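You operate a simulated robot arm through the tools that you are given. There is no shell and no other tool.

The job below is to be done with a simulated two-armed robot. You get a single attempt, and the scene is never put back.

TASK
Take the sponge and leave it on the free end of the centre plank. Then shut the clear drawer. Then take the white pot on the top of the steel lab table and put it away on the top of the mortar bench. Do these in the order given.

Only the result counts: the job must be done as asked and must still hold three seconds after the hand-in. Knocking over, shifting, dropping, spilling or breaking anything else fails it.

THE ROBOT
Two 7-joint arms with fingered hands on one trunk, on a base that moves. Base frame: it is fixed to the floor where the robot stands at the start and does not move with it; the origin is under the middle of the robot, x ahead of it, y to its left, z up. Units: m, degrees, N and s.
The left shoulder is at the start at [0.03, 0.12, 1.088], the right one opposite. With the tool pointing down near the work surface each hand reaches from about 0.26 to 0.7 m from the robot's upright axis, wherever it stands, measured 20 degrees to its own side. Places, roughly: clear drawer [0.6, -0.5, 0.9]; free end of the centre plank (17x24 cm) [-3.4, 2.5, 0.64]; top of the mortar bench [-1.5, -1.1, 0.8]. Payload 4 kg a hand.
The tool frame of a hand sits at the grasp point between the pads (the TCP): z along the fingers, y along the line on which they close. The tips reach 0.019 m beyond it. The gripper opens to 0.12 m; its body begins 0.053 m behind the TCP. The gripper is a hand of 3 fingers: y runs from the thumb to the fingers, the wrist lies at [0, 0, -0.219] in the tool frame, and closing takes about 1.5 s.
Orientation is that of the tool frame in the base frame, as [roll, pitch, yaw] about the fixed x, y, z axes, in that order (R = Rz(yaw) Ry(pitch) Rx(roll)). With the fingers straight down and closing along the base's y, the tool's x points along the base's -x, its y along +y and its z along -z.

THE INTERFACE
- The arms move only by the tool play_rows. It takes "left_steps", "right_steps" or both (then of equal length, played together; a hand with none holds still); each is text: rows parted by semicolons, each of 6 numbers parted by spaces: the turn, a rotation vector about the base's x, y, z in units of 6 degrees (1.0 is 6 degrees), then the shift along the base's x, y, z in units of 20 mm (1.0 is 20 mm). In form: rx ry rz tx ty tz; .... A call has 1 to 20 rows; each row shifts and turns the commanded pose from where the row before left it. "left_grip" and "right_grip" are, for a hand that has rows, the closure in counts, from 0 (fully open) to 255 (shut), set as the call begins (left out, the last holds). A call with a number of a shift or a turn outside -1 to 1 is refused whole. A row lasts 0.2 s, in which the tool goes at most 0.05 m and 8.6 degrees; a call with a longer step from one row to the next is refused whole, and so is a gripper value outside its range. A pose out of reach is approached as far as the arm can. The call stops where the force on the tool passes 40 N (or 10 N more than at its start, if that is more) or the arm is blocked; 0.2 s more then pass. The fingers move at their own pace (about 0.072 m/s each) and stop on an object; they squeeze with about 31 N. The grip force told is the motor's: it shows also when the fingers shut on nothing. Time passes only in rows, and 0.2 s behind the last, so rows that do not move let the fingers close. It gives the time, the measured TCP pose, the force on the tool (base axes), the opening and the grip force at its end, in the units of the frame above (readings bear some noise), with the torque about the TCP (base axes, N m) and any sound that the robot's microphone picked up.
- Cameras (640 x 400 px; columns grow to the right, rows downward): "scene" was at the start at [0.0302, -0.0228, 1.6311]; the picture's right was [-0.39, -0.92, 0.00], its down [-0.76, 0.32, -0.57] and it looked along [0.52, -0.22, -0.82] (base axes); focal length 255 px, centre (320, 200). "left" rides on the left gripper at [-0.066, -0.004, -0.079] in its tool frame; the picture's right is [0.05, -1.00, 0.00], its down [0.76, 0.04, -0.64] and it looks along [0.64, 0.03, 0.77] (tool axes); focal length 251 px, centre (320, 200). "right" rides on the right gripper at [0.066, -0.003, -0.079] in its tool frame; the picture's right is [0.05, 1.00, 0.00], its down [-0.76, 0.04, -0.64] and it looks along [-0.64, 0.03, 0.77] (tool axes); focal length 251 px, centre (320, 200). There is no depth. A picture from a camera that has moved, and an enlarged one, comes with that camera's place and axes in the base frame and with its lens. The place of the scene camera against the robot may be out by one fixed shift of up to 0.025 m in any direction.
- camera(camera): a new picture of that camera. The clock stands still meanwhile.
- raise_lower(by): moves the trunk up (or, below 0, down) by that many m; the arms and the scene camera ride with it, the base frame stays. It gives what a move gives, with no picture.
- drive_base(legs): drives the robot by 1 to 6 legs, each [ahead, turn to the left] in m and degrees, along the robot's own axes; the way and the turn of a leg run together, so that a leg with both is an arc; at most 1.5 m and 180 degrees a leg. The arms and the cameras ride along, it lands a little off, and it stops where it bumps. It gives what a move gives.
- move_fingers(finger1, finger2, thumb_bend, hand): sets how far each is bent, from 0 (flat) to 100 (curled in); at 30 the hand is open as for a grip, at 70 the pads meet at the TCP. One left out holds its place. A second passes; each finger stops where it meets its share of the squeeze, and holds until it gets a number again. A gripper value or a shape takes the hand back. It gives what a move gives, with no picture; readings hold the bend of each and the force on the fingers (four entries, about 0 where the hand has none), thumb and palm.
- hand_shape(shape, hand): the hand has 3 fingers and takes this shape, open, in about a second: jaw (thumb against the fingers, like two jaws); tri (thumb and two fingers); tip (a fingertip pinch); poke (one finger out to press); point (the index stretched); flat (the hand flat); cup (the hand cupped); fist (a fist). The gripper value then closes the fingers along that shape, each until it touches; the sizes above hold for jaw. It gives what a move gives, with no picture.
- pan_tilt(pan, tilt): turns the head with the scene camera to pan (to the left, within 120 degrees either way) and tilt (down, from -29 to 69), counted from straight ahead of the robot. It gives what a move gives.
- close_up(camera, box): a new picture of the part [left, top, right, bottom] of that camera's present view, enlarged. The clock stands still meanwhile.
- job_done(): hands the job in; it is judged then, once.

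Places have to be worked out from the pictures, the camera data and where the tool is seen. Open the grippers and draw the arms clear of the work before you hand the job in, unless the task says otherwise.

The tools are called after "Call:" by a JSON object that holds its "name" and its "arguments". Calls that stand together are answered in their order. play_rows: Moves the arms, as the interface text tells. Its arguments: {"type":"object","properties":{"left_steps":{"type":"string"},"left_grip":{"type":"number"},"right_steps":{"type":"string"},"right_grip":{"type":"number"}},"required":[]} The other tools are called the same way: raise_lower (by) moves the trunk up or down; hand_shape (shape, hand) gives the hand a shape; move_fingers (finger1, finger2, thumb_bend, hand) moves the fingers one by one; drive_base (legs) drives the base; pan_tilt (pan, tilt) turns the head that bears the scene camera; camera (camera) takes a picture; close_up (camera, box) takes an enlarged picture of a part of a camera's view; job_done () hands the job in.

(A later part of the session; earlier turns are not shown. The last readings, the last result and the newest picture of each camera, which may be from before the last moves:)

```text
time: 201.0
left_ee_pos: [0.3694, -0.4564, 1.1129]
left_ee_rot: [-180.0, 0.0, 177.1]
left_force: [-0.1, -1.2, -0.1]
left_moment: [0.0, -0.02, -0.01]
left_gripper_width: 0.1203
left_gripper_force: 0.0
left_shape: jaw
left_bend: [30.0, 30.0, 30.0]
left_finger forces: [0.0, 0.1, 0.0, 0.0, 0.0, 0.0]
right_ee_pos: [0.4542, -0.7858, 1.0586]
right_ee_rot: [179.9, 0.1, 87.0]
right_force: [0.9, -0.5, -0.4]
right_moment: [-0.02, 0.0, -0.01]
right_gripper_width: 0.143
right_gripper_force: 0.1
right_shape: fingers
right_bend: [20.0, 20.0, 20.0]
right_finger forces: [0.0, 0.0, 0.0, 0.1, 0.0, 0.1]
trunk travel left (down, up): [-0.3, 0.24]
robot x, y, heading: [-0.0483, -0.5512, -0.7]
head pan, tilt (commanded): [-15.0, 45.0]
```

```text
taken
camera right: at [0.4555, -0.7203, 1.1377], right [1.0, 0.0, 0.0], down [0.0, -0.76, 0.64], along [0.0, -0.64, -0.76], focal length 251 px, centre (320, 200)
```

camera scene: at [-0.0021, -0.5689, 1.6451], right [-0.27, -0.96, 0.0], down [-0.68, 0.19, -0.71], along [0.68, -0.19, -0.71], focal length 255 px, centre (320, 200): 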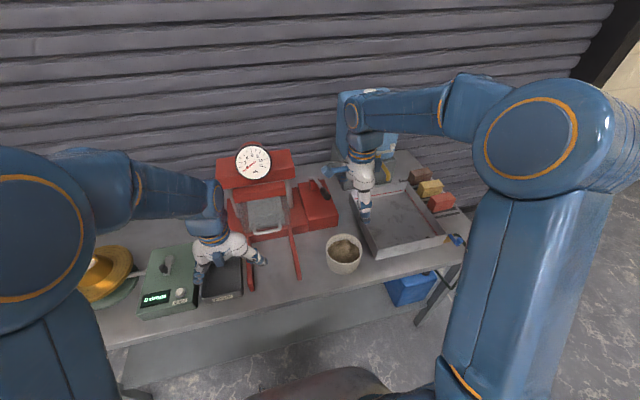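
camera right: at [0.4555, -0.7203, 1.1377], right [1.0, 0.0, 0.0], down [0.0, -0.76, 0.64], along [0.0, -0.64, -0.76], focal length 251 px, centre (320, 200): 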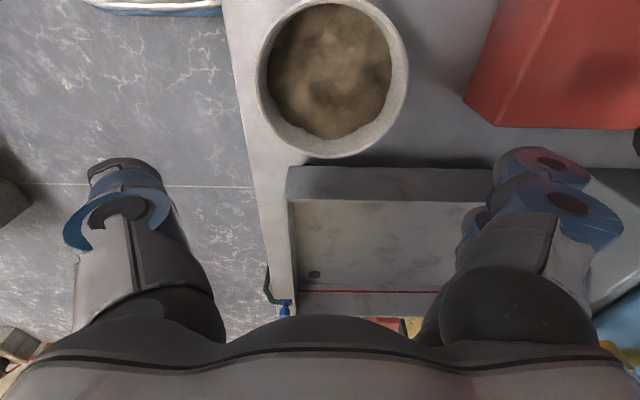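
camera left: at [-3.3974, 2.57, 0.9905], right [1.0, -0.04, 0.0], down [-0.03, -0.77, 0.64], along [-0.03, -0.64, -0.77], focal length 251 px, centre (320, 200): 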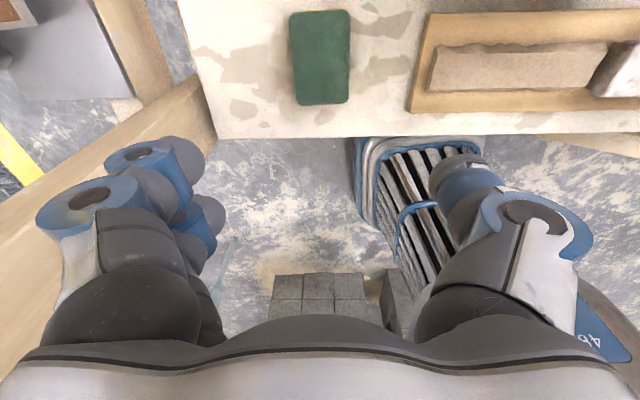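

The opening is now 0.143 m. I centre the hand over the pot and descend to just above the rim to check alignment.

Call:
{"name": "play_rows", "arguments": {"right_steps": "0 0 0 0.3 0.14 -0.8; 0 0 0 0 0 -0.8; 0 0 0 0 0 -0.8; 0 0 0 0 0 -0.8; 0 0 0 0 0 -0.8; 0 0 0 0 0 -0.6"}}

Call:
{"name": "camera", "arguments": {"camera": "right"}}

Call:
{"name": "close_up", "arguments": {"camera": "scene", "box": [280, 150, 440, 290]}}

```text
time: 202.4
left_ee_pos: [0.3702, -0.4573, 1.1139]
left_ee_rot: [-180.0, -0.1, 177.0]
left_force: [-0.1, 0.8, -0.1]
left_moment: [-0.03, -0.01, -0.02]
left_gripper_width: 0.12
left_gripper_force: 0.1
left_shape: jaw
left_bend: [30.0, 30.0, 30.0]
left_finger forces: [0.0, 0.1, 0.0, 0.1, 0.1, 0.0]
right_ee_pos: [0.4607, -0.7821, 0.9654]
right_ee_rot: [179.9, 0.1, 86.9]
right_force: [-0.3, -0.1, -0.7]
right_moment: [0.01, -0.01, -0.01]
right_gripper_width: 0.1431
right_gripper_force: 0.1
right_shape: fingers
right_bend: [20.0, 20.0, 20.0]
right_finger forces: [0.0, 0.1, 0.0, 0.0, 0.0, 0.0]
trunk travel left (down, up): [-0.3, 0.24]
robot x, y, heading: [-0.0465, -0.5544, -0.5]
head pan, tilt (commanded): [-15.0, 45.0]
```

```text
taken
camera right: at [0.4612, -0.7169, 1.0449], right [1.0, 0.0, 0.0], down [0.0, -0.76, 0.64], along [0.0, -0.64, -0.76], focal length 251 px, centre (320, 200)
```

right: 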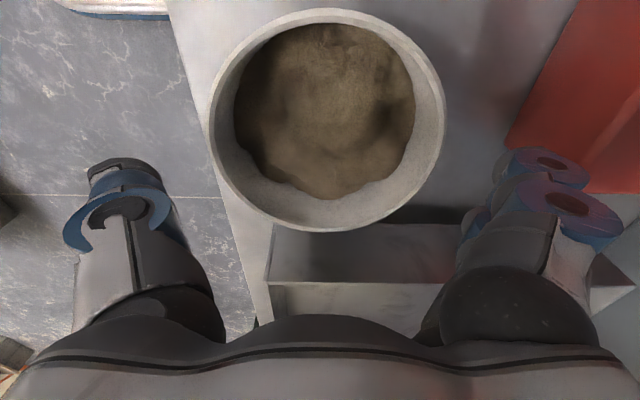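

```text
2.86 times, centred on (360, 220) of scene
camera zoom: at [-0.002, -0.5691, 1.6451], right [-0.27, -0.96, 0.0], down [-0.68, 0.19, -0.71], along [0.68, -0.19, -0.71], focal length 728 px, centre (206, 143)
```

zoom: 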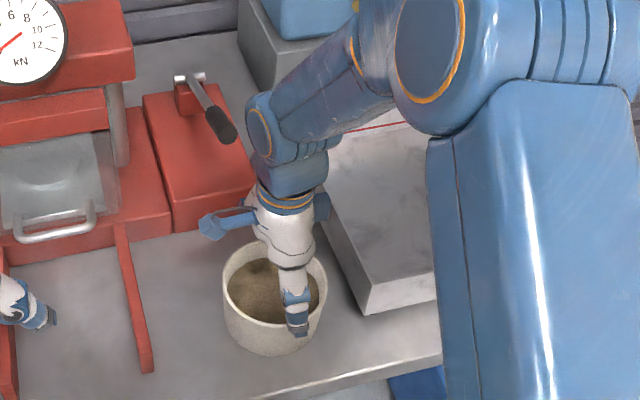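

Pot centre at about (0.464, -0.786); it sits between the opened fingers with roughly 8–10 mm either side. I correct by 2–3 mm and lower slowly around the pot.

Call:
{"name": "play_rows", "arguments": {"right_steps": "0 0 0 0.1 -0.15 0; 0 0 0 0 0 -0.4; 0 0 0 0 0 -0.4; 0 0 0 0 0 -0.4; 0 0 0 0 0 0"}}

Call:
{"name": "camera", "arguments": {"camera": "right"}}

```text
time: 203.6
left_ee_pos: [0.3695, -0.4568, 1.113]
left_ee_rot: [-180.0, -0.1, 177.0]
left_force: [1.2, 0.1, -1.3]
left_moment: [-0.02, -0.03, 0.01]
left_gripper_width: 0.1201
left_gripper_force: 0.1
left_shape: jaw
left_bend: [30.0, 30.0, 30.0]
left_finger forces: [0.0, 0.0, 0.0, 0.0, 0.1, 0.0]
right_ee_pos: [0.4622, -0.7853, 0.9425]
right_ee_rot: [179.9, 0.1, 87.0]
right_force: [-0.5, -0.1, 0.2]
right_moment: [0.0, -0.01, 0.01]
right_gripper_width: 0.143
right_gripper_force: 0.0
right_shape: fingers
right_bend: [20.0, 20.0, 20.0]
right_finger forces: [0.0, 0.0, 0.0, 0.0, 0.0, 0.0]
trunk travel left (down, up): [-0.3, 0.24]
robot x, y, heading: [-0.0419, -0.553, -0.7]
head pan, tilt (commanded): [-15.0, 45.0]
```

```text
taken
camera right: at [0.4631, -0.7204, 1.0211], right [1.0, 0.0, 0.0], down [0.0, -0.76, 0.64], along [0.0, -0.64, -0.76], focal length 251 px, centre (320, 200)
```

right: 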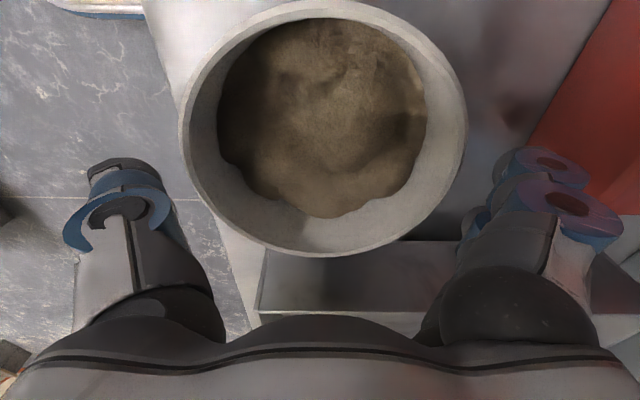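

Now the rim measures ≈0.120 m at z≈0.921, centred within 2 mm. I lower to z≈0.893 in 8 mm rows.

Call:
{"name": "play_rows", "arguments": {"right_steps": "0 0 0 0.05 0 -0.4; 0 0 0 0.05 0 -0.4; 0 0 0 0 0 -0.4; 0 0 0 0 0 -0.4; 0 0 0 0 0 -0.4; 0 0 0 0 0 -0.4; 0 0 0 0 0 0"}}

Call:
{"name": "camera", "arguments": {"camera": "right"}}

Call:
{"name": "close_up", "arguments": {"camera": "scene", "box": [280, 150, 440, 290]}}

```text
time: 204.8
left_ee_pos: [0.3682, -0.4555, 1.1147]
left_ee_rot: [-179.9, 0.1, 177.1]
left_force: [0.8, 0.6, 0.3]
left_moment: [0.03, 0.01, 0.0]
left_gripper_width: 0.12
left_gripper_force: 0.1
left_shape: jaw
left_bend: [30.0, 30.0, 30.0]
left_finger forces: [0.0, 0.0, 0.0, 0.1, 0.1, 0.0]
right_ee_pos: [0.4646, -0.7857, 0.9123]
right_ee_rot: [179.4, 0.2, 87.0]
right_force: [-9.5, 0.2, 25.2]
right_moment: [0.04, 1.19, 0.03]
right_gripper_width: 0.1519
right_gripper_force: 12.3
right_shape: fingers
right_bend: [20.0, 18.0, 5.0]
right_finger forces: [0.1, 2.1, 0.0, 0.0, 23.2, 0.0]
trunk travel left (down, up): [-0.3, 0.24]
robot x, y, heading: [-0.0437, -0.5538, -0.4]
head pan, tilt (commanded): [-15.0, 45.0]
stopped in row 5 (right hand): the force on the tool passed its limit at 46 N (the readings are from after the stop); the commanded pose is now the measured one
```

```text
taken
camera right: at [0.4657, -0.7209, 0.992], right [1.0, 0.0, 0.01], down [-0.01, -0.76, 0.65], along [0.01, -0.65, -0.76], focal length 251 px, centre (320, 200)
```

right: 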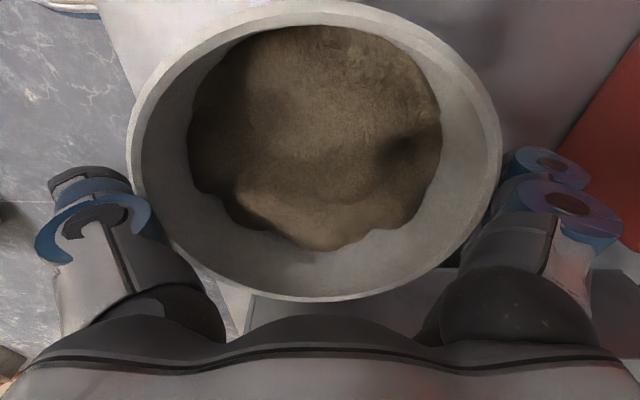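

```text
2.86 times, centred on (360, 220) of scene
camera zoom: at [-0.0058, -0.5682, 1.6454], right [-0.27, -0.96, 0.0], down [-0.68, 0.19, -0.71], along [0.68, -0.19, -0.71], focal length 728 px, centre (206, 143)
```

zoom: 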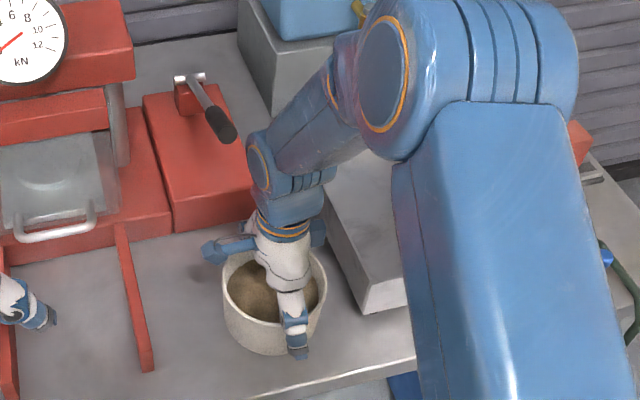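

The thumb touched the rim (23 N), so it opens less than the fingers; the pot has not moved. I lift clear at once and open the thumb further.

Call:
{"name": "play_rows", "arguments": {"right_steps": "0 0 0 0 0 0.5; 0 0 0 0 0 1; 0 0 0 0 0 0.5"}}

Call:
{"name": "move_fingers", "arguments": {"hand": "right", "finger1": 20, "finger2": 20, "thumb_bend": 0}}

Call:
{"name": "camera", "arguments": {"camera": "right"}}

Call:
{"name": "close_up", "arguments": {"camera": "scene", "box": [280, 150, 440, 290]}}

```text
time: 205.6
left_ee_pos: [0.3709, -0.4561, 1.1133]
left_ee_rot: [180.0, 0.0, 177.1]
left_force: [-0.4, 0.6, 0.5]
left_moment: [0.01, -0.02, 0.01]
left_gripper_width: 0.12
left_gripper_force: 0.1
left_shape: jaw
left_bend: [30.0, 30.0, 30.0]
left_finger forces: [0.0, 0.1, 0.0, 0.0, 0.1, 0.1]
right_ee_pos: [0.4665, -0.7867, 0.9492]
right_ee_rot: [179.5, 0.1, 87.2]
right_force: [-0.1, 0.1, 0.6]
right_moment: [0.01, -0.04, -0.01]
right_gripper_width: 0.1436
right_gripper_force: 0.1
right_shape: fingers
right_bend: [20.0, 20.0, 20.0]
right_finger forces: [0.0, 0.0, 0.0, 0.0, 0.1, 0.0]
trunk travel left (down, up): [-0.3, 0.24]
robot x, y, heading: [-0.0465, -0.5571, -0.9]
head pan, tilt (commanded): [-15.0, 45.0]
```

```text
time: 206.6
left_ee_pos: [0.3709, -0.4565, 1.1132]
left_ee_rot: [-179.9, 0.0, 177.0]
left_force: [0.1, 0.4, 0.0]
left_moment: [0.0, 0.01, 0.0]
left_gripper_width: 0.1201
left_gripper_force: 0.1
left_shape: jaw
left_bend: [30.0, 30.0, 30.0]
left_finger forces: [0.0, 0.0, 0.0, 0.1, 0.1, 0.0]
right_ee_pos: [0.468, -0.7863, 0.9486]
right_ee_rot: [179.5, 0.2, 87.0]
right_force: [0.5, -0.3, -0.5]
right_moment: [-0.01, 0.0, -0.01]
right_gripper_width: 0.1542
right_gripper_force: 0.0
right_shape: fingers
right_bend: [20.0, 20.0, 0.0]
right_finger forces: [0.1, 0.0, 0.0, 0.0, 0.0, 0.0]
trunk travel left (down, up): [-0.3, 0.24]
robot x, y, heading: [-0.046, -0.5524, -0.7]
head pan, tilt (commanded): [-15.0, 45.0]
```

```text
taken
camera right: at [0.4682, -0.7208, 1.0291], right [1.0, 0.0, 0.01], down [0.0, -0.76, 0.65], along [0.01, -0.65, -0.76], focal length 251 px, centre (320, 200)
```

right: 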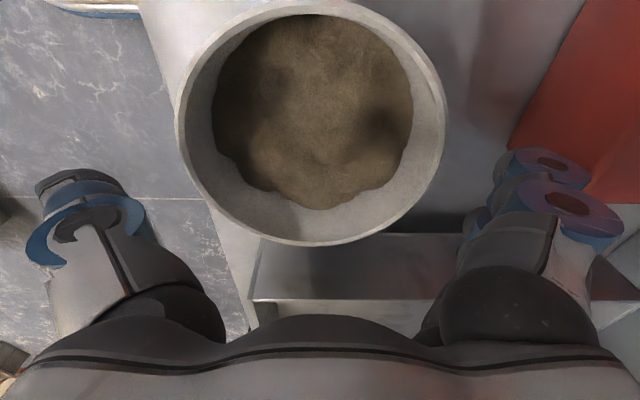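

```text
2.86 times, centred on (360, 220) of scene
camera zoom: at [-0.0023, -0.5691, 1.6451], right [-0.27, -0.96, 0.0], down [-0.68, 0.19, -0.71], along [0.68, -0.19, -0.71], focal length 728 px, centre (206, 143)
```

zoom: 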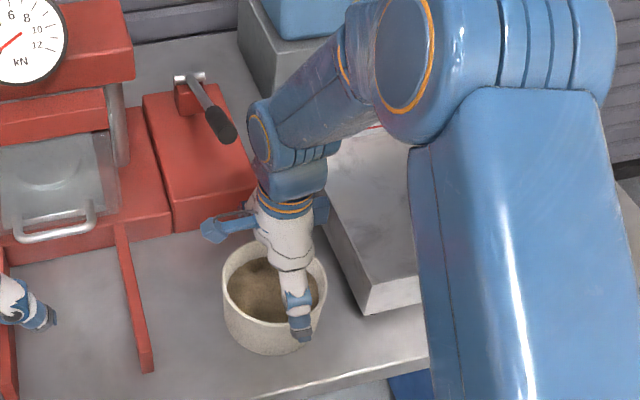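

The fingers' inner faces are the tight side now. The press box front is actually at x≈0.62, so there is room; I open the fingers further too.

Call:
{"name": "move_fingers", "arguments": {"hand": "right", "finger1": 8, "finger2": 8, "thumb_bend": 0}}

Call:
{"name": "camera", "arguments": {"camera": "right"}}

```text
time: 207.6
left_ee_pos: [0.3709, -0.4553, 1.1138]
left_ee_rot: [-179.8, 0.0, 177.0]
left_force: [-0.2, -0.8, -0.5]
left_moment: [0.03, -0.01, 0.03]
left_gripper_width: 0.12
left_gripper_force: 0.0
left_shape: jaw
left_bend: [30.0, 30.0, 30.0]
left_finger forces: [0.1, 0.0, 0.0, 0.1, 0.0, 0.0]
right_ee_pos: [0.4672, -0.7865, 0.9501]
right_ee_rot: [179.5, 0.0, 86.9]
right_force: [0.8, 0.4, -0.1]
right_moment: [0.01, 0.03, -0.02]
right_gripper_width: 0.1591
right_gripper_force: 0.1
right_shape: fingers
right_bend: [9.0, 9.0, 0.0]
right_finger forces: [0.0, 0.1, 0.1, 0.0, 0.1, 0.0]
trunk travel left (down, up): [-0.3, 0.24]
robot x, y, heading: [-0.0433, -0.5526, -0.6]
head pan, tilt (commanded): [-15.0, 45.0]
```

```text
taken
camera right: at [0.4682, -0.7208, 1.0291], right [1.0, 0.0, 0.01], down [0.0, -0.76, 0.65], along [0.01, -0.65, -0.76], focal length 251 px, centre (320, 200)
```

right: 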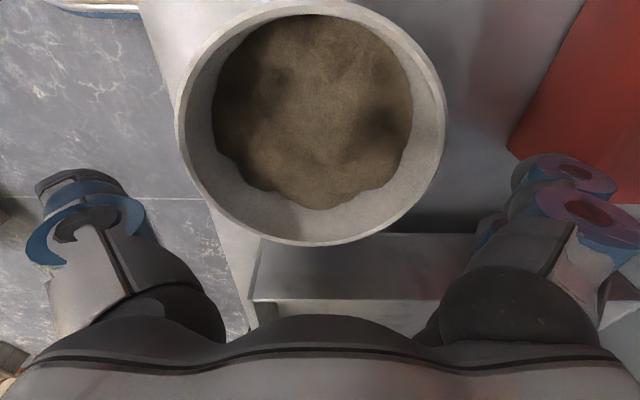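

Clearance is now about 7 mm on each side. I lower in 5 mm rows, watching for contact.

Call:
{"name": "play_rows", "arguments": {"right_steps": "0 0 0 0 0 -0.25; 0 0 0 0 0 -0.25; 0 0 0 0 0 -0.25; 0 0 0 0 0 -0.25; 0 0 0 0 0 -0.25; 0 0 0 0 0 0"}}

Call:
{"name": "camera", "arguments": {"camera": "right"}}

```text
time: 209.0
left_ee_pos: [0.3703, -0.4561, 1.1133]
left_ee_rot: [-179.9, 0.0, 176.9]
left_force: [0.1, 0.0, 0.2]
left_moment: [-0.02, 0.05, 0.04]
left_gripper_width: 0.1198
left_gripper_force: 0.0
left_shape: jaw
left_bend: [30.0, 30.0, 30.0]
left_finger forces: [0.0, 0.0, 0.1, 0.1, 0.0, 0.0]
right_ee_pos: [0.4662, -0.7869, 0.9255]
right_ee_rot: [179.5, 0.0, 87.0]
right_force: [-0.4, 0.1, 0.5]
right_moment: [0.0, 0.0, 0.02]
right_gripper_width: 0.1592
right_gripper_force: 0.1
right_shape: fingers
right_bend: [9.0, 9.0, 0.0]
right_finger forces: [0.1, 0.0, 0.0, 0.0, 0.0, 0.0]
trunk travel left (down, up): [-0.3, 0.24]
robot x, y, heading: [-0.0438, -0.5557, -0.5]
head pan, tilt (commanded): [-15.0, 45.0]
```

```text
taken
camera right: at [0.4673, -0.7218, 1.0048], right [1.0, 0.0, 0.01], down [-0.01, -0.76, 0.65], along [0.01, -0.65, -0.76], focal length 251 px, centre (320, 200)
```

right: 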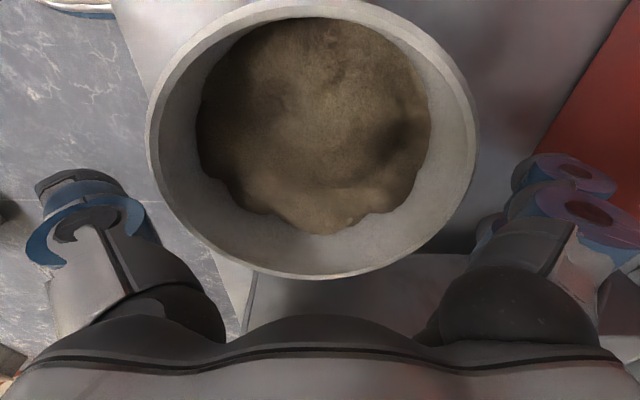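

No contact at z 0.9255. I go down another 12 mm in 4 mm rows.

Call:
{"name": "play_rows", "arguments": {"right_steps": "0 0 0 0 0 -0.2; 0 0 0 0 0 -0.2; 0 0 0 0 0 -0.2; 0 0 0 0 0 0"}}

Call:
{"name": "camera", "arguments": {"camera": "right"}}

```text
time: 210.0
left_ee_pos: [0.3696, -0.4561, 1.1119]
left_ee_rot: [-179.9, 0.0, 177.0]
left_force: [0.2, 0.3, -0.7]
left_moment: [-0.01, 0.03, -0.01]
left_gripper_width: 0.1198
left_gripper_force: 0.1
left_shape: jaw
left_bend: [30.0, 30.0, 30.0]
left_finger forces: [0.1, 0.0, 0.1, 0.1, 0.0, 0.0]
right_ee_pos: [0.4644, -0.7869, 0.9133]
right_ee_rot: [179.5, 0.2, 87.0]
right_force: [-0.4, -0.1, 1.0]
right_moment: [0.01, 0.06, -0.01]
right_gripper_width: 0.1593
right_gripper_force: 0.0
right_shape: fingers
right_bend: [9.0, 9.0, 0.0]
right_finger forces: [0.0, 0.0, 0.0, 0.1, 0.6, 0.1]
trunk travel left (down, up): [-0.3, 0.24]
robot x, y, heading: [-0.0457, -0.5503, -0.8]
head pan, tilt (commanded): [-15.0, 45.0]
```

```text
taken
camera right: at [0.467, -0.7218, 0.9928], right [1.0, 0.0, 0.01], down [-0.01, -0.76, 0.65], along [0.01, -0.65, -0.76], focal length 251 px, centre (320, 200)
```

right: 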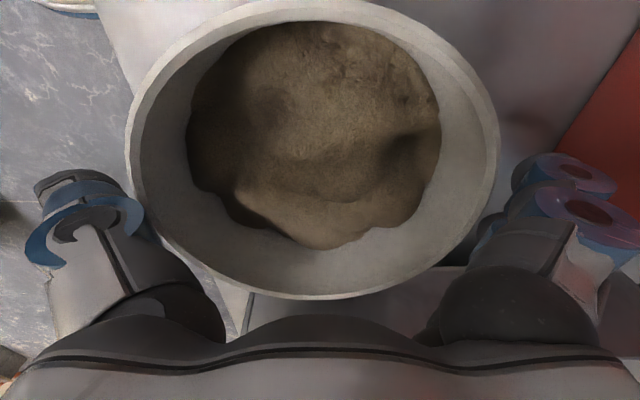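

The thumb just brushes the rim (0.6 N). I shift the hand 4 mm toward -x and go a little lower.

Call:
{"name": "play_rows", "arguments": {"right_steps": "0 0 0 -0.2 0 0.05; 0 0 0 0 0 -0.2; 0 0 0 0 0 0"}}

Call:
{"name": "play_rows", "arguments": {"right_steps": "0 0 0 0 0 -0.2; 0 0 0 0 0 0"}}

Call:
{"name": "camera", "arguments": {"camera": "right"}}

```text
time: 210.8
left_ee_pos: [0.3704, -0.4566, 1.1137]
left_ee_rot: [-180.0, -0.1, 177.0]
left_force: [-0.3, 0.1, -0.1]
left_moment: [0.0, 0.0, 0.0]
left_gripper_width: 0.1199
left_gripper_force: 0.0
left_shape: jaw
left_bend: [30.0, 30.0, 30.0]
left_finger forces: [0.1, 0.0, 0.1, 0.0, 0.1, 0.0]
right_ee_pos: [0.4617, -0.7852, 0.9104]
right_ee_rot: [179.3, 0.1, 87.1]
right_force: [0.6, -0.2, 2.1]
right_moment: [-0.01, -0.05, -0.02]
right_gripper_width: 0.1595
right_gripper_force: 1.3
right_shape: fingers
right_bend: [9.0, 9.0, 0.0]
right_finger forces: [0.0, 1.4, 0.0, 0.0, 0.2, 0.0]
trunk travel left (down, up): [-0.3, 0.24]
robot x, y, heading: [-0.0464, -0.5517, -0.7]
head pan, tilt (commanded): [-15.0, 45.0]
```

```text
time: 211.4
left_ee_pos: [0.3691, -0.4542, 1.1133]
left_ee_rot: [-179.9, 0.0, 177.0]
left_force: [-0.2, -0.3, 0.4]
left_moment: [-0.01, 0.01, -0.03]
left_gripper_width: 0.1199
left_gripper_force: 0.1
left_shape: jaw
left_bend: [30.0, 30.0, 30.0]
left_finger forces: [0.1, 0.1, 0.1, 0.1, 0.0, 0.0]
right_ee_pos: [0.4624, -0.7872, 0.9084]
right_ee_rot: [179.2, 0.1, 87.0]
right_force: [3.0, -0.4, 16.2]
right_moment: [-0.18, -0.38, 0.0]
right_gripper_width: 0.1602
right_gripper_force: 5.5
right_shape: fingers
right_bend: [9.0, 10.0, 0.0]
right_finger forces: [0.1, 8.5, 0.0, 0.1, 3.9, 0.0]
trunk travel left (down, up): [-0.3, 0.24]
robot x, y, heading: [-0.0454, -0.5532, -0.5]
head pan, tilt (commanded): [-15.0, 45.0]
```

```text
taken
camera right: at [0.4634, -0.7213, 0.9869], right [1.0, 0.0, 0.01], down [-0.01, -0.76, 0.65], along [0.01, -0.65, -0.76], focal length 251 px, centre (320, 200)
```

right: 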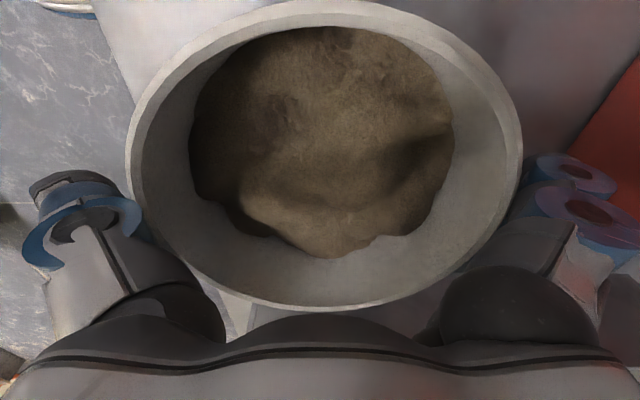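

Fingers and thumb now both nestle just under the rim (TCP ≈13 mm below it). I ease up 3 mm and close the grip.

Call:
{"name": "play_rows", "arguments": {"right_steps": "0 0 0 0 0 0.15; 0 0 0 0 0 0"}}

Call:
{"name": "play_rows", "arguments": {"right_steps": "0 0 0 0 0 0; 0 0 0 0 0 0; 0 0 0 0 0 0; 0 0 0 0 0 0; 0 0 0 0 0 0; 0 0 0 0 0 0; 0 0 0 0 0 0; 0 0 0 0 0 0; 0 0 0 0 0 0", "right_grip": 255}}

Call:
{"name": "camera", "arguments": {"camera": "right"}}

Call:
{"name": "close_up", "arguments": {"camera": "scene", "box": [280, 150, 440, 290]}}

```text
time: 212.0
left_ee_pos: [0.3704, -0.4563, 1.1136]
left_ee_rot: [-179.9, 0.0, 177.0]
left_force: [0.5, 0.6, 0.6]
left_moment: [0.03, -0.04, 0.01]
left_gripper_width: 0.12
left_gripper_force: 0.1
left_shape: jaw
left_bend: [30.0, 30.0, 30.0]
left_finger forces: [0.0, 0.1, 0.0, 0.1, 0.0, 0.0]
right_ee_pos: [0.463, -0.7871, 0.9094]
right_ee_rot: [179.6, 0.1, 87.0]
right_force: [3.4, -0.2, 4.6]
right_moment: [-0.07, -0.17, 0.03]
right_gripper_width: 0.1599
right_gripper_force: 3.3
right_shape: fingers
right_bend: [9.0, 12.0, 0.0]
right_finger forces: [0.1, 5.6, 0.1, 0.0, 0.9, 0.0]
trunk travel left (down, up): [-0.3, 0.24]
robot x, y, heading: [-0.0434, -0.5504, -0.6]
head pan, tilt (commanded): [-15.0, 45.0]
```

```text
time: 214.0
left_ee_pos: [0.3685, -0.4568, 1.1137]
left_ee_rot: [180.0, 0.0, 177.0]
left_force: [1.5, -0.6, -0.1]
left_moment: [-0.03, 0.02, 0.02]
left_gripper_width: 0.1198
left_gripper_force: 0.2
left_shape: jaw
left_bend: [30.0, 30.0, 30.0]
left_finger forces: [0.0, 0.0, 0.0, 0.0, 0.1, 0.0]
right_ee_pos: [0.4624, -0.7869, 0.9097]
right_ee_rot: [179.4, 0.1, 87.0]
right_force: [-0.7, -1.7, 11.8]
right_moment: [-0.03, -1.09, -0.05]
right_gripper_width: 0.1143
right_gripper_force: 31.4
right_shape: jaw
right_bend: [0.0, 0.0, 4.0]
right_finger forces: [33.6, 34.8, 0.1, 0.1, 62.0, 0.1]
trunk travel left (down, up): [-0.3, 0.24]
robot x, y, heading: [-0.0439, -0.5531, -0.5]
head pan, tilt (commanded): [-15.0, 45.0]
```

```text
taken
camera right: at [0.4625, -0.721, 0.9892], right [1.0, 0.0, 0.01], down [-0.01, -0.76, 0.65], along [0.01, -0.65, -0.76], focal length 251 px, centre (320, 200)
```

right: 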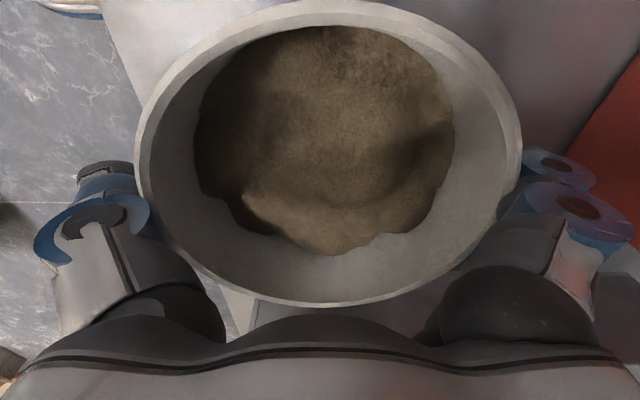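

```text
2.86 times, centred on (360, 220) of scene
camera zoom: at [-0.004, -0.5688, 1.6452], right [-0.27, -0.96, 0.0], down [-0.68, 0.19, -0.71], along [0.68, -0.19, -0.71], focal length 728 px, centre (206, 143)
```

zoom: 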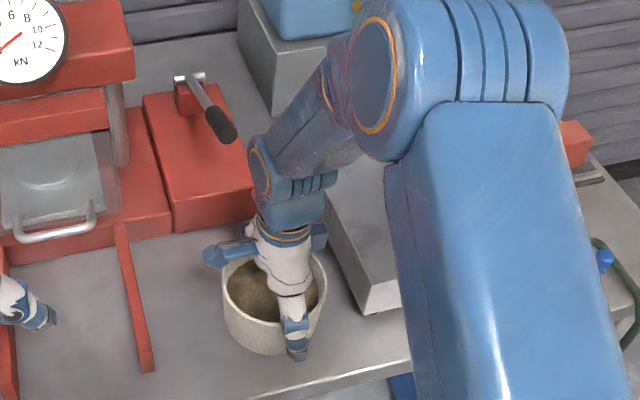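

The grip holds the pot symmetrically (fingers 34+35 N, thumb 62 N, width 0.114). I lift 3 cm gently and check.

Call:
{"name": "play_rows", "arguments": {"right_steps": "0 0 0 0 0 0.25; 0 0 0 0 0 0.25; 0 0 0 0 0 0.3; 0 0 0 0 0 0.4; 0 0 0 0 0 0.4; 0 0 0 0 0 0"}}

Call:
{"name": "camera", "arguments": {"camera": "right"}}

Call:
{"name": "close_up", "arguments": {"camera": "scene", "box": [280, 150, 440, 290]}}

```text
time: 215.4
left_ee_pos: [0.371, -0.4568, 1.1142]
left_ee_rot: [-180.0, -0.1, 176.9]
left_force: [-0.2, 0.3, -1.0]
left_moment: [-0.01, -0.01, 0.0]
left_gripper_width: 0.1203
left_gripper_force: 0.0
left_shape: jaw
left_bend: [30.0, 30.0, 30.0]
left_finger forces: [0.0, 0.0, 0.1, 0.1, 0.1, 0.0]
right_ee_pos: [0.4616, -0.7879, 0.9397]
right_ee_rot: [179.6, 0.1, 87.0]
right_force: [-1.2, -0.1, -10.5]
right_moment: [-0.05, 0.05, 0.0]
right_gripper_width: 0.1144
right_gripper_force: 31.4
right_shape: jaw
right_bend: [0.0, 0.0, 4.0]
right_finger forces: [28.3, 29.0, 0.1, 0.2, 59.2, 0.0]
trunk travel left (down, up): [-0.3, 0.24]
robot x, y, heading: [-0.0468, -0.5516, -0.7]
head pan, tilt (commanded): [-15.0, 45.0]
```

```text
taken
camera right: at [0.4643, -0.7225, 1.0192], right [1.0, 0.0, 0.01], down [0.0, -0.76, 0.65], along [0.01, -0.65, -0.76], focal length 251 px, centre (320, 200)
```

right: 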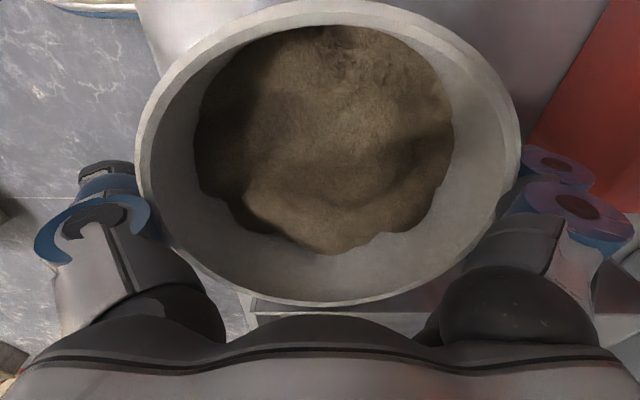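

```text
2.86 times, centred on (360, 220) of scene
camera zoom: at [-0.0009, -0.5697, 1.645], right [-0.27, -0.96, 0.0], down [-0.68, 0.19, -0.71], along [0.68, -0.19, -0.71], focal length 728 px, centre (206, 143)
```

zoom: 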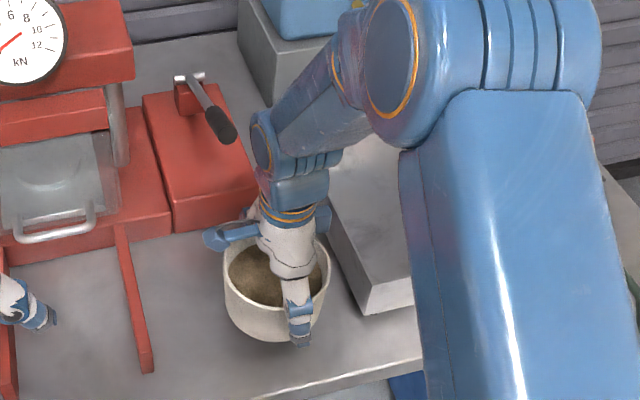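

The pot came up cleanly, level, weight ≈10.5 N. I raise it to z≈1.14 and draw it slightly toward me for carrying.

Call:
{"name": "play_rows", "arguments": {"right_steps": "0 0 0 0 0 0.6; 0 0 0 0 0 0.9; 0 0 0 0 0 0.9; 0 0 0 0 0 0.9; 0 0 0 0 0 0.9; 0 0 0 0 0 0.9; 0 0 0 -0.4 0 0.9; 0 0 0 -0.5 0 0.9; 0 0 0 -0.5 0 0.9; 0 0 0 -0.5 0 0.9; 0 0 0 -0.5 0 0.9; 0 0 0 -0.4 0 0.5; 0 0 0 0 0 0"}}

Call:
{"name": "camera", "arguments": {"camera": "right"}}

Call:
{"name": "camera", "arguments": {"camera": "scene"}}

```text
time: 218.2
left_ee_pos: [0.371, -0.4556, 1.1131]
left_ee_rot: [-179.9, -0.1, 177.0]
left_force: [0.6, 0.3, -1.0]
left_moment: [0.01, 0.02, 0.0]
left_gripper_width: 0.1198
left_gripper_force: 0.1
left_shape: jaw
left_bend: [30.0, 30.0, 30.0]
left_finger forces: [0.0, 0.0, 0.1, 0.0, 0.0, 0.0]
right_ee_pos: [0.4069, -0.7867, 1.1413]
right_ee_rot: [179.5, 0.2, 86.9]
right_force: [-0.3, 0.0, -9.8]
right_moment: [-0.03, 0.03, 0.0]
right_gripper_width: 0.1141
right_gripper_force: 31.4
right_shape: jaw
right_bend: [0.0, 0.0, 5.0]
right_finger forces: [27.8, 28.2, 0.0, 0.0, 57.7, 0.1]
trunk travel left (down, up): [-0.3, 0.24]
robot x, y, heading: [-0.0445, -0.556, -0.5]
head pan, tilt (commanded): [-15.0, 45.0]
```

```text
taken
camera right: at [0.4079, -0.7209, 1.2213], right [1.0, 0.0, 0.01], down [0.0, -0.76, 0.65], along [0.01, -0.65, -0.76], focal length 251 px, centre (320, 200)
```

right: 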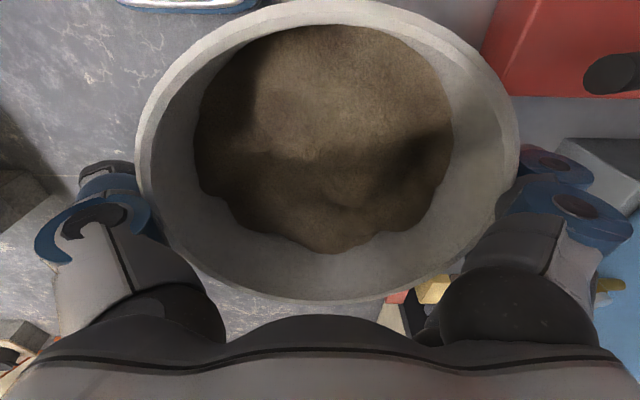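

```text
taken
camera scene: at [-0.001, -0.5695, 1.6451], right [-0.27, -0.96, 0.0], down [-0.68, 0.19, -0.71], along [0.68, -0.19, -0.71], focal length 255 px, centre (320, 200)
```

scene: 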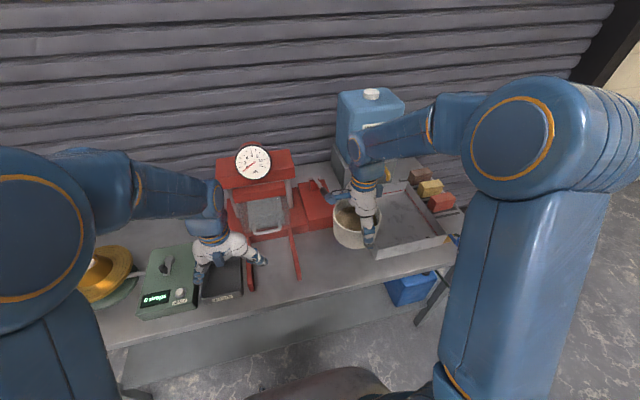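

The pot is held steadily. I back away from the bench, then turn right in steps toward heading -45°.

Call:
{"name": "drive_base", "arguments": {"legs": [[-0.32, 0]]}}

Call:
{"name": "drive_base", "arguments": {"legs": [[0, -15]]}}

Call:
{"name": "drive_base", "arguments": {"legs": [[0, -15]]}}

Call:
{"name": "drive_base", "arguments": {"legs": [[0, -15]]}}

Call:
{"name": "camera", "arguments": {"camera": "right"}}

```text
time: 220.3
left_ee_pos: [0.048, -0.4524, 1.1115]
left_ee_rot: [179.9, 0.0, 177.3]
left_force: [-0.8, 1.0, -0.8]
left_moment: [-0.01, 0.0, -0.04]
left_gripper_width: 0.12
left_gripper_force: 0.1
left_shape: jaw
left_bend: [30.0, 30.0, 30.0]
left_finger forces: [0.0, 0.1, 0.0, 0.1, 0.0, 0.1]
right_ee_pos: [0.0845, -0.7812, 1.1421]
right_ee_rot: [179.5, 0.1, 87.3]
right_force: [-0.5, -0.4, -9.8]
right_moment: [-0.04, 0.02, 0.01]
right_gripper_width: 0.114
right_gripper_force: 31.2
right_shape: jaw
right_bend: [0.0, 0.0, 5.0]
right_finger forces: [27.7, 28.1, 0.1, 0.0, 57.9, 0.0]
trunk travel left (down, up): [-0.3, 0.24]
robot x, y, heading: [-0.3673, -0.5494, -0.3]
head pan, tilt (commanded): [-15.0, 45.0]
```

```text
time: 221.6
left_ee_pos: [0.0548, -0.5637, 1.1138]
left_ee_rot: [-180.0, 0.1, 162.0]
left_force: [-0.5, 0.4, -0.3]
left_moment: [0.01, -0.05, 0.0]
left_gripper_width: 0.1201
left_gripper_force: 0.1
left_shape: jaw
left_bend: [30.0, 30.0, 30.0]
left_finger forces: [0.1, 0.0, 0.0, 0.0, 0.1, 0.1]
right_ee_pos: [0.0031, -0.8924, 1.1427]
right_ee_rot: [179.5, 0.0, 72.0]
right_force: [0.8, -0.1, -11.0]
right_moment: [-0.03, -0.01, -0.02]
right_gripper_width: 0.1139
right_gripper_force: 30.9
right_shape: jaw
right_bend: [0.0, 0.0, 5.0]
right_finger forces: [27.5, 27.8, 0.1, 0.0, 57.3, 0.0]
trunk travel left (down, up): [-0.3, 0.24]
robot x, y, heading: [-0.3677, -0.5302, -15.6]
head pan, tilt (commanded): [-15.0, 45.0]
```

```text
time: 222.9
left_ee_pos: [0.0286, -0.6715, 1.1142]
left_ee_rot: [-180.0, -0.2, 146.7]
left_force: [-0.3, 0.0, 0.0]
left_moment: [0.0, -0.01, -0.04]
left_gripper_width: 0.1201
left_gripper_force: 0.1
left_shape: jaw
left_bend: [30.0, 30.0, 30.0]
left_finger forces: [0.1, 0.1, 0.0, 0.0, 0.1, 0.0]
right_ee_pos: [-0.106, -0.9761, 1.1426]
right_ee_rot: [179.5, 0.1, 56.6]
right_force: [-0.4, -0.3, -10.5]
right_moment: [-0.01, 0.03, 0.01]
right_gripper_width: 0.1134
right_gripper_force: 31.3
right_shape: jaw
right_bend: [20.0, 20.0, 12.0]
right_finger forces: [25.3, 22.9, 0.1, 0.0, 47.6, 0.0]
trunk travel left (down, up): [-0.3, 0.24]
robot x, y, heading: [-0.3579, -0.5109, -31.0]
head pan, tilt (commanded): [-15.0, 45.0]
```

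```text
time: 224.2
left_ee_pos: [-0.0272, -0.7669, 1.1134]
left_ee_rot: [180.0, 0.0, 131.6]
left_force: [-0.6, -0.4, 0.6]
left_moment: [0.02, -0.01, 0.04]
left_gripper_width: 0.1201
left_gripper_force: 0.0
left_shape: jaw
left_bend: [30.0, 30.0, 30.0]
left_finger forces: [0.0, 0.0, 0.0, 0.0, 0.0, 0.1]
right_ee_pos: [-0.2374, -1.0247, 1.1421]
right_ee_rot: [179.6, 0.2, 41.6]
right_force: [-0.6, 0.7, -10.7]
right_moment: [-0.04, 0.03, 0.04]
right_gripper_width: 0.1139
right_gripper_force: 31.2
right_shape: jaw
right_bend: [21.0, 21.0, 13.0]
right_finger forces: [24.7, 22.3, 0.0, 0.0, 47.0, 0.0]
trunk travel left (down, up): [-0.3, 0.24]
robot x, y, heading: [-0.3438, -0.4901, -46.3]
head pan, tilt (commanded): [-15.0, 45.0]
```

```text
taken
camera right: at [-0.1885, -0.9784, 1.221], right [0.7, -0.71, 0.01], down [-0.55, -0.53, 0.64], along [-0.45, -0.46, -0.76], focal length 251 px, centre (320, 200)
```

right: 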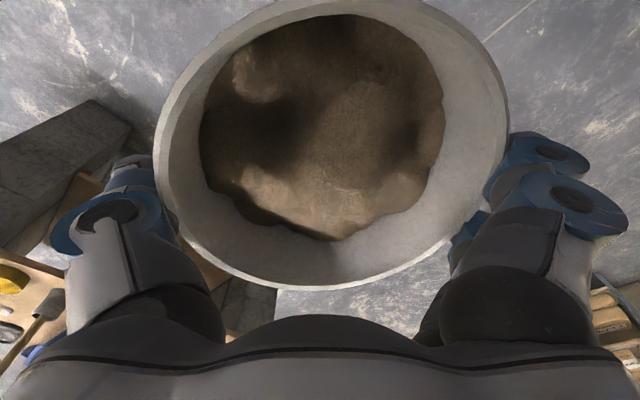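

The finger bends changed (0→20) and the pot appears to have settled a few millimetres lower in the grip. I look closely at how it's held before going on.

Call:
{"name": "pan_tilt", "arguments": {"pan": -40, "tilt": 45}}

Call:
{"name": "camera", "arguments": {"camera": "scene"}}

Call:
{"name": "camera", "arguments": {"camera": "left"}}

Call:
{"name": "close_up", "arguments": {"camera": "right", "box": [60, 100, 300, 300]}}

Call:
{"name": "close_up", "arguments": {"camera": "right", "box": [400, 100, 640, 300]}}

```text
time: 225.1
left_ee_pos: [-0.0266, -0.7664, 1.113]
left_ee_rot: [-179.8, -0.1, 131.6]
left_force: [0.4, -0.3, 0.1]
left_moment: [-0.04, 0.01, 0.01]
left_gripper_width: 0.1201
left_gripper_force: 0.0
left_shape: jaw
left_bend: [30.0, 30.0, 30.0]
left_finger forces: [0.0, 0.0, 0.0, 0.0, 0.0, 0.0]
right_ee_pos: [-0.2347, -1.0238, 1.1422]
right_ee_rot: [179.7, 0.1, 41.5]
right_force: [1.4, 0.2, -9.9]
right_moment: [-0.03, 0.06, 0.02]
right_gripper_width: 0.114
right_gripper_force: 31.9
right_shape: jaw
right_bend: [21.0, 21.0, 13.0]
right_finger forces: [24.6, 22.5, 0.0, 0.0, 47.3, 0.0]
trunk travel left (down, up): [-0.3, 0.24]
robot x, y, heading: [-0.3413, -0.4923, -46.1]
head pan, tilt (commanded): [-40.0, 45.0]
```

```text
taken
camera scene: at [-0.3643, -0.5565, 1.6451], right [-1.0, -0.07, 0.0], down [-0.05, 0.71, -0.71], along [0.05, -0.7, -0.71], focal length 255 px, centre (320, 200)
```

scene: 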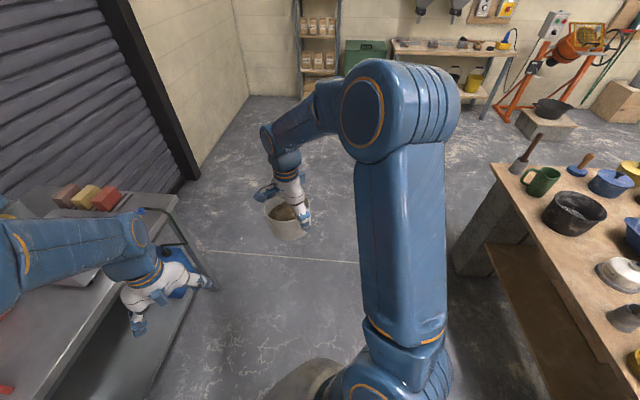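

```text
taken
camera left: at [0.0148, -0.8188, 1.1921], right [-0.78, -0.62, 0.0], down [-0.48, 0.6, 0.64], along [-0.4, 0.5, -0.76], focal length 251 px, centre (320, 200)
```

left: 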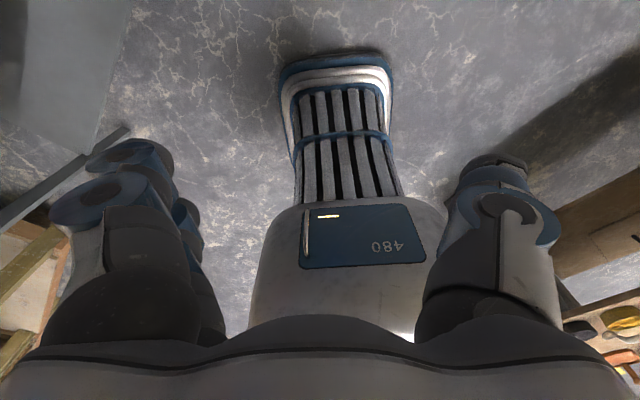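

```text
2.00 times, centred on (180, 200) of right
camera zoom: at [-0.1874, -0.9777, 1.2209], right [0.7, -0.71, 0.01], down [-0.55, -0.53, 0.65], along [-0.46, -0.46, -0.76], focal length 503 px, centre (600, 200)
```

zoom: 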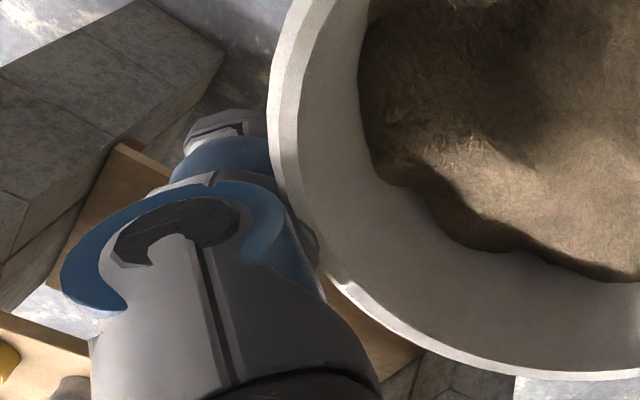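

```text
2.00 times, centred on (520, 200) of right
camera zoom: at [-0.1874, -0.9777, 1.2209], right [0.7, -0.71, 0.01], down [-0.55, -0.53, 0.65], along [-0.46, -0.46, -0.76], focal length 503 px, centre (-80, 200)
```

zoom: 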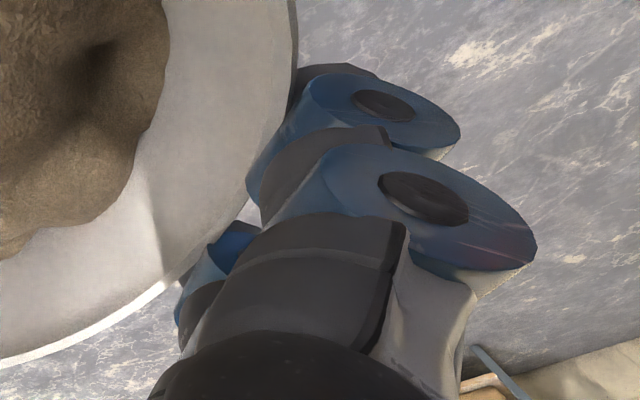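

The robot's own base extends only ~0.28 m forward. The pot looks level; I check whether it is still creeping by waiting two seconds and comparing.

Call:
{"name": "play_rows", "arguments": {"right_steps": "0 0 0 0 0 0; 0 0 0 0 0 0; 0 0 0 0 0 0; 0 0 0 0 0 0; 0 0 0 0 0 0; 0 0 0 0 0 0; 0 0 0 0 0 0; 0 0 0 0 0 0; 0 0 0 0 0 0; 0 0 0 0 0 0"}}

Call:
{"name": "camera", "arguments": {"camera": "right"}}

```text
time: 227.3
left_ee_pos: [-0.0281, -0.7669, 1.1126]
left_ee_rot: [-180.0, 0.0, 131.6]
left_force: [-0.1, 0.3, -0.9]
left_moment: [-0.01, 0.0, -0.02]
left_gripper_width: 0.1199
left_gripper_force: 0.1
left_shape: jaw
left_bend: [30.0, 30.0, 30.0]
left_finger forces: [0.0, 0.1, 0.0, 0.0, 0.0, 0.1]
right_ee_pos: [-0.2379, -1.0228, 1.1406]
right_ee_rot: [179.6, 0.1, 41.7]
right_force: [0.8, -0.2, -10.6]
right_moment: [-0.03, 0.06, -0.01]
right_gripper_width: 0.1144
right_gripper_force: 30.9
right_shape: jaw
right_bend: [21.0, 21.0, 13.0]
right_finger forces: [24.6, 22.4, 0.0, 0.0, 47.2, 0.0]
trunk travel left (down, up): [-0.3, 0.24]
robot x, y, heading: [-0.3406, -0.4918, -46.3]
head pan, tilt (commanded): [-40.0, 45.0]
```

```text
taken
camera right: at [-0.1883, -0.9785, 1.2208], right [0.7, -0.71, 0.01], down [-0.55, -0.53, 0.65], along [-0.46, -0.46, -0.76], focal length 251 px, centre (320, 200)
```

right: 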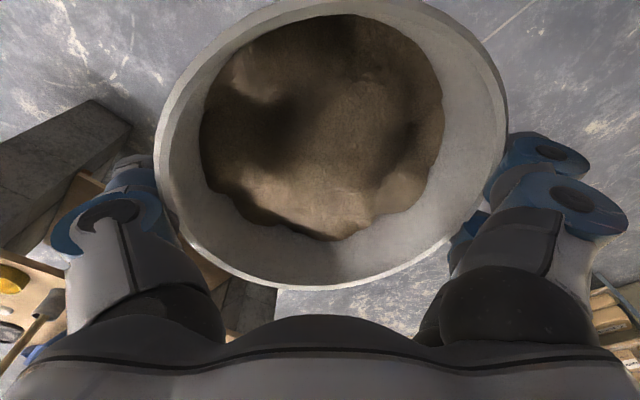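

No creep at all – the grip is stable. I reverse along this heading toward the open floor beside the mortar bench's near end, in two parts, checking the grip.

Call:
{"name": "drive_base", "arguments": {"legs": [[-0.7, 0]]}}

Call:
{"name": "camera", "arguments": {"camera": "right"}}

```text
time: 231.1
left_ee_pos: [-0.5068, -0.2687, 1.1134]
left_ee_rot: [180.0, -0.1, 131.9]
left_force: [-0.3, 0.1, 0.2]
left_moment: [-0.02, 0.01, 0.04]
left_gripper_width: 0.12
left_gripper_force: 0.0
left_shape: jaw
left_bend: [30.0, 30.0, 30.0]
left_finger forces: [0.0, 0.0, 0.1, 0.0, 0.0, 0.0]
right_ee_pos: [-0.7153, -0.5275, 1.1416]
right_ee_rot: [179.7, 0.1, 41.8]
right_force: [0.5, -0.3, -10.0]
right_moment: [-0.01, 0.02, -0.01]
right_gripper_width: 0.1138
right_gripper_force: 30.8
right_shape: jaw
right_bend: [21.0, 21.0, 13.0]
right_finger forces: [24.4, 22.3, 0.0, 0.0, 47.2, 0.0]
trunk travel left (down, up): [-0.3, 0.24]
robot x, y, heading: [-0.8206, -0.0013, -45.7]
head pan, tilt (commanded): [-40.0, 45.0]
```

```text
taken
camera right: at [-0.6668, -0.4809, 1.221], right [0.71, -0.71, 0.01], down [-0.54, -0.54, 0.65], along [-0.45, -0.46, -0.76], focal length 251 px, centre (320, 200)
```

right: 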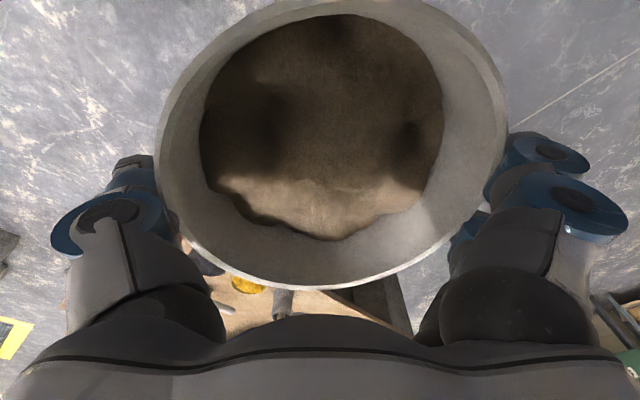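

Grip unchanged. I reverse another 0.7 m.

Call:
{"name": "drive_base", "arguments": {"legs": [[-0.68, 0]]}}

Call:
{"name": "drive_base", "arguments": {"legs": [[0, -11]]}}

Call:
{"name": "camera", "arguments": {"camera": "right"}}

```text
time: 234.9
left_ee_pos: [-0.9838, 0.2199, 1.114]
left_ee_rot: [-179.9, 0.0, 131.4]
left_force: [0.1, -0.3, -0.2]
left_moment: [-0.01, 0.04, 0.01]
left_gripper_width: 0.1202
left_gripper_force: 0.1
left_shape: jaw
left_bend: [30.0, 30.0, 30.0]
left_finger forces: [0.1, 0.0, 0.1, 0.0, 0.0, 0.0]
right_ee_pos: [-1.1935, -0.0366, 1.1422]
right_ee_rot: [179.7, 0.0, 41.4]
right_force: [0.0, 0.5, -9.7]
right_moment: [-0.06, 0.03, 0.0]
right_gripper_width: 0.114
right_gripper_force: 30.5
right_shape: jaw
right_bend: [21.0, 21.0, 13.0]
right_finger forces: [24.4, 22.4, 0.0, 0.0, 47.2, 0.0]
trunk travel left (down, up): [-0.3, 0.24]
robot x, y, heading: [-1.2971, 0.4902, -46.1]
head pan, tilt (commanded): [-40.0, 45.0]
```

```text
time: 236.0
left_ee_pos: [-1.0414, 0.1656, 1.114]
left_ee_rot: [-179.9, 0.1, 120.4]
left_force: [-0.5, -0.1, -0.1]
left_moment: [0.03, 0.0, 0.0]
left_gripper_width: 0.1201
left_gripper_force: 0.0
left_shape: jaw
left_bend: [30.0, 30.0, 30.0]
left_finger forces: [0.1, 0.1, 0.1, 0.1, 0.1, 0.0]
right_ee_pos: [-1.2965, -0.0481, 1.1415]
right_ee_rot: [179.6, 0.0, 30.4]
right_force: [-0.1, 0.7, -10.8]
right_moment: [-0.02, 0.01, -0.04]
right_gripper_width: 0.1142
right_gripper_force: 31.2
right_shape: jaw
right_bend: [21.0, 21.0, 13.0]
right_finger forces: [24.2, 22.3, 0.0, 0.0, 46.8, 0.0]
trunk travel left (down, up): [-0.3, 0.24]
robot x, y, heading: [-1.2848, 0.5025, -57.3]
head pan, tilt (commanded): [-40.0, 45.0]
```

```text
taken
camera right: at [-1.24, -0.0119, 1.2209], right [0.55, -0.83, 0.01], down [-0.64, -0.42, 0.64], along [-0.53, -0.36, -0.76], focal length 251 px, centre (320, 200)
```

right: 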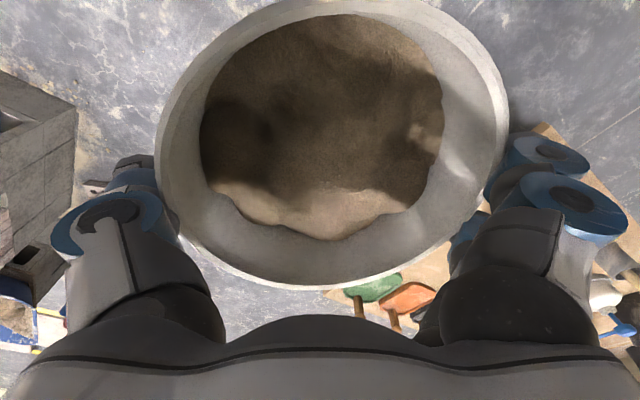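

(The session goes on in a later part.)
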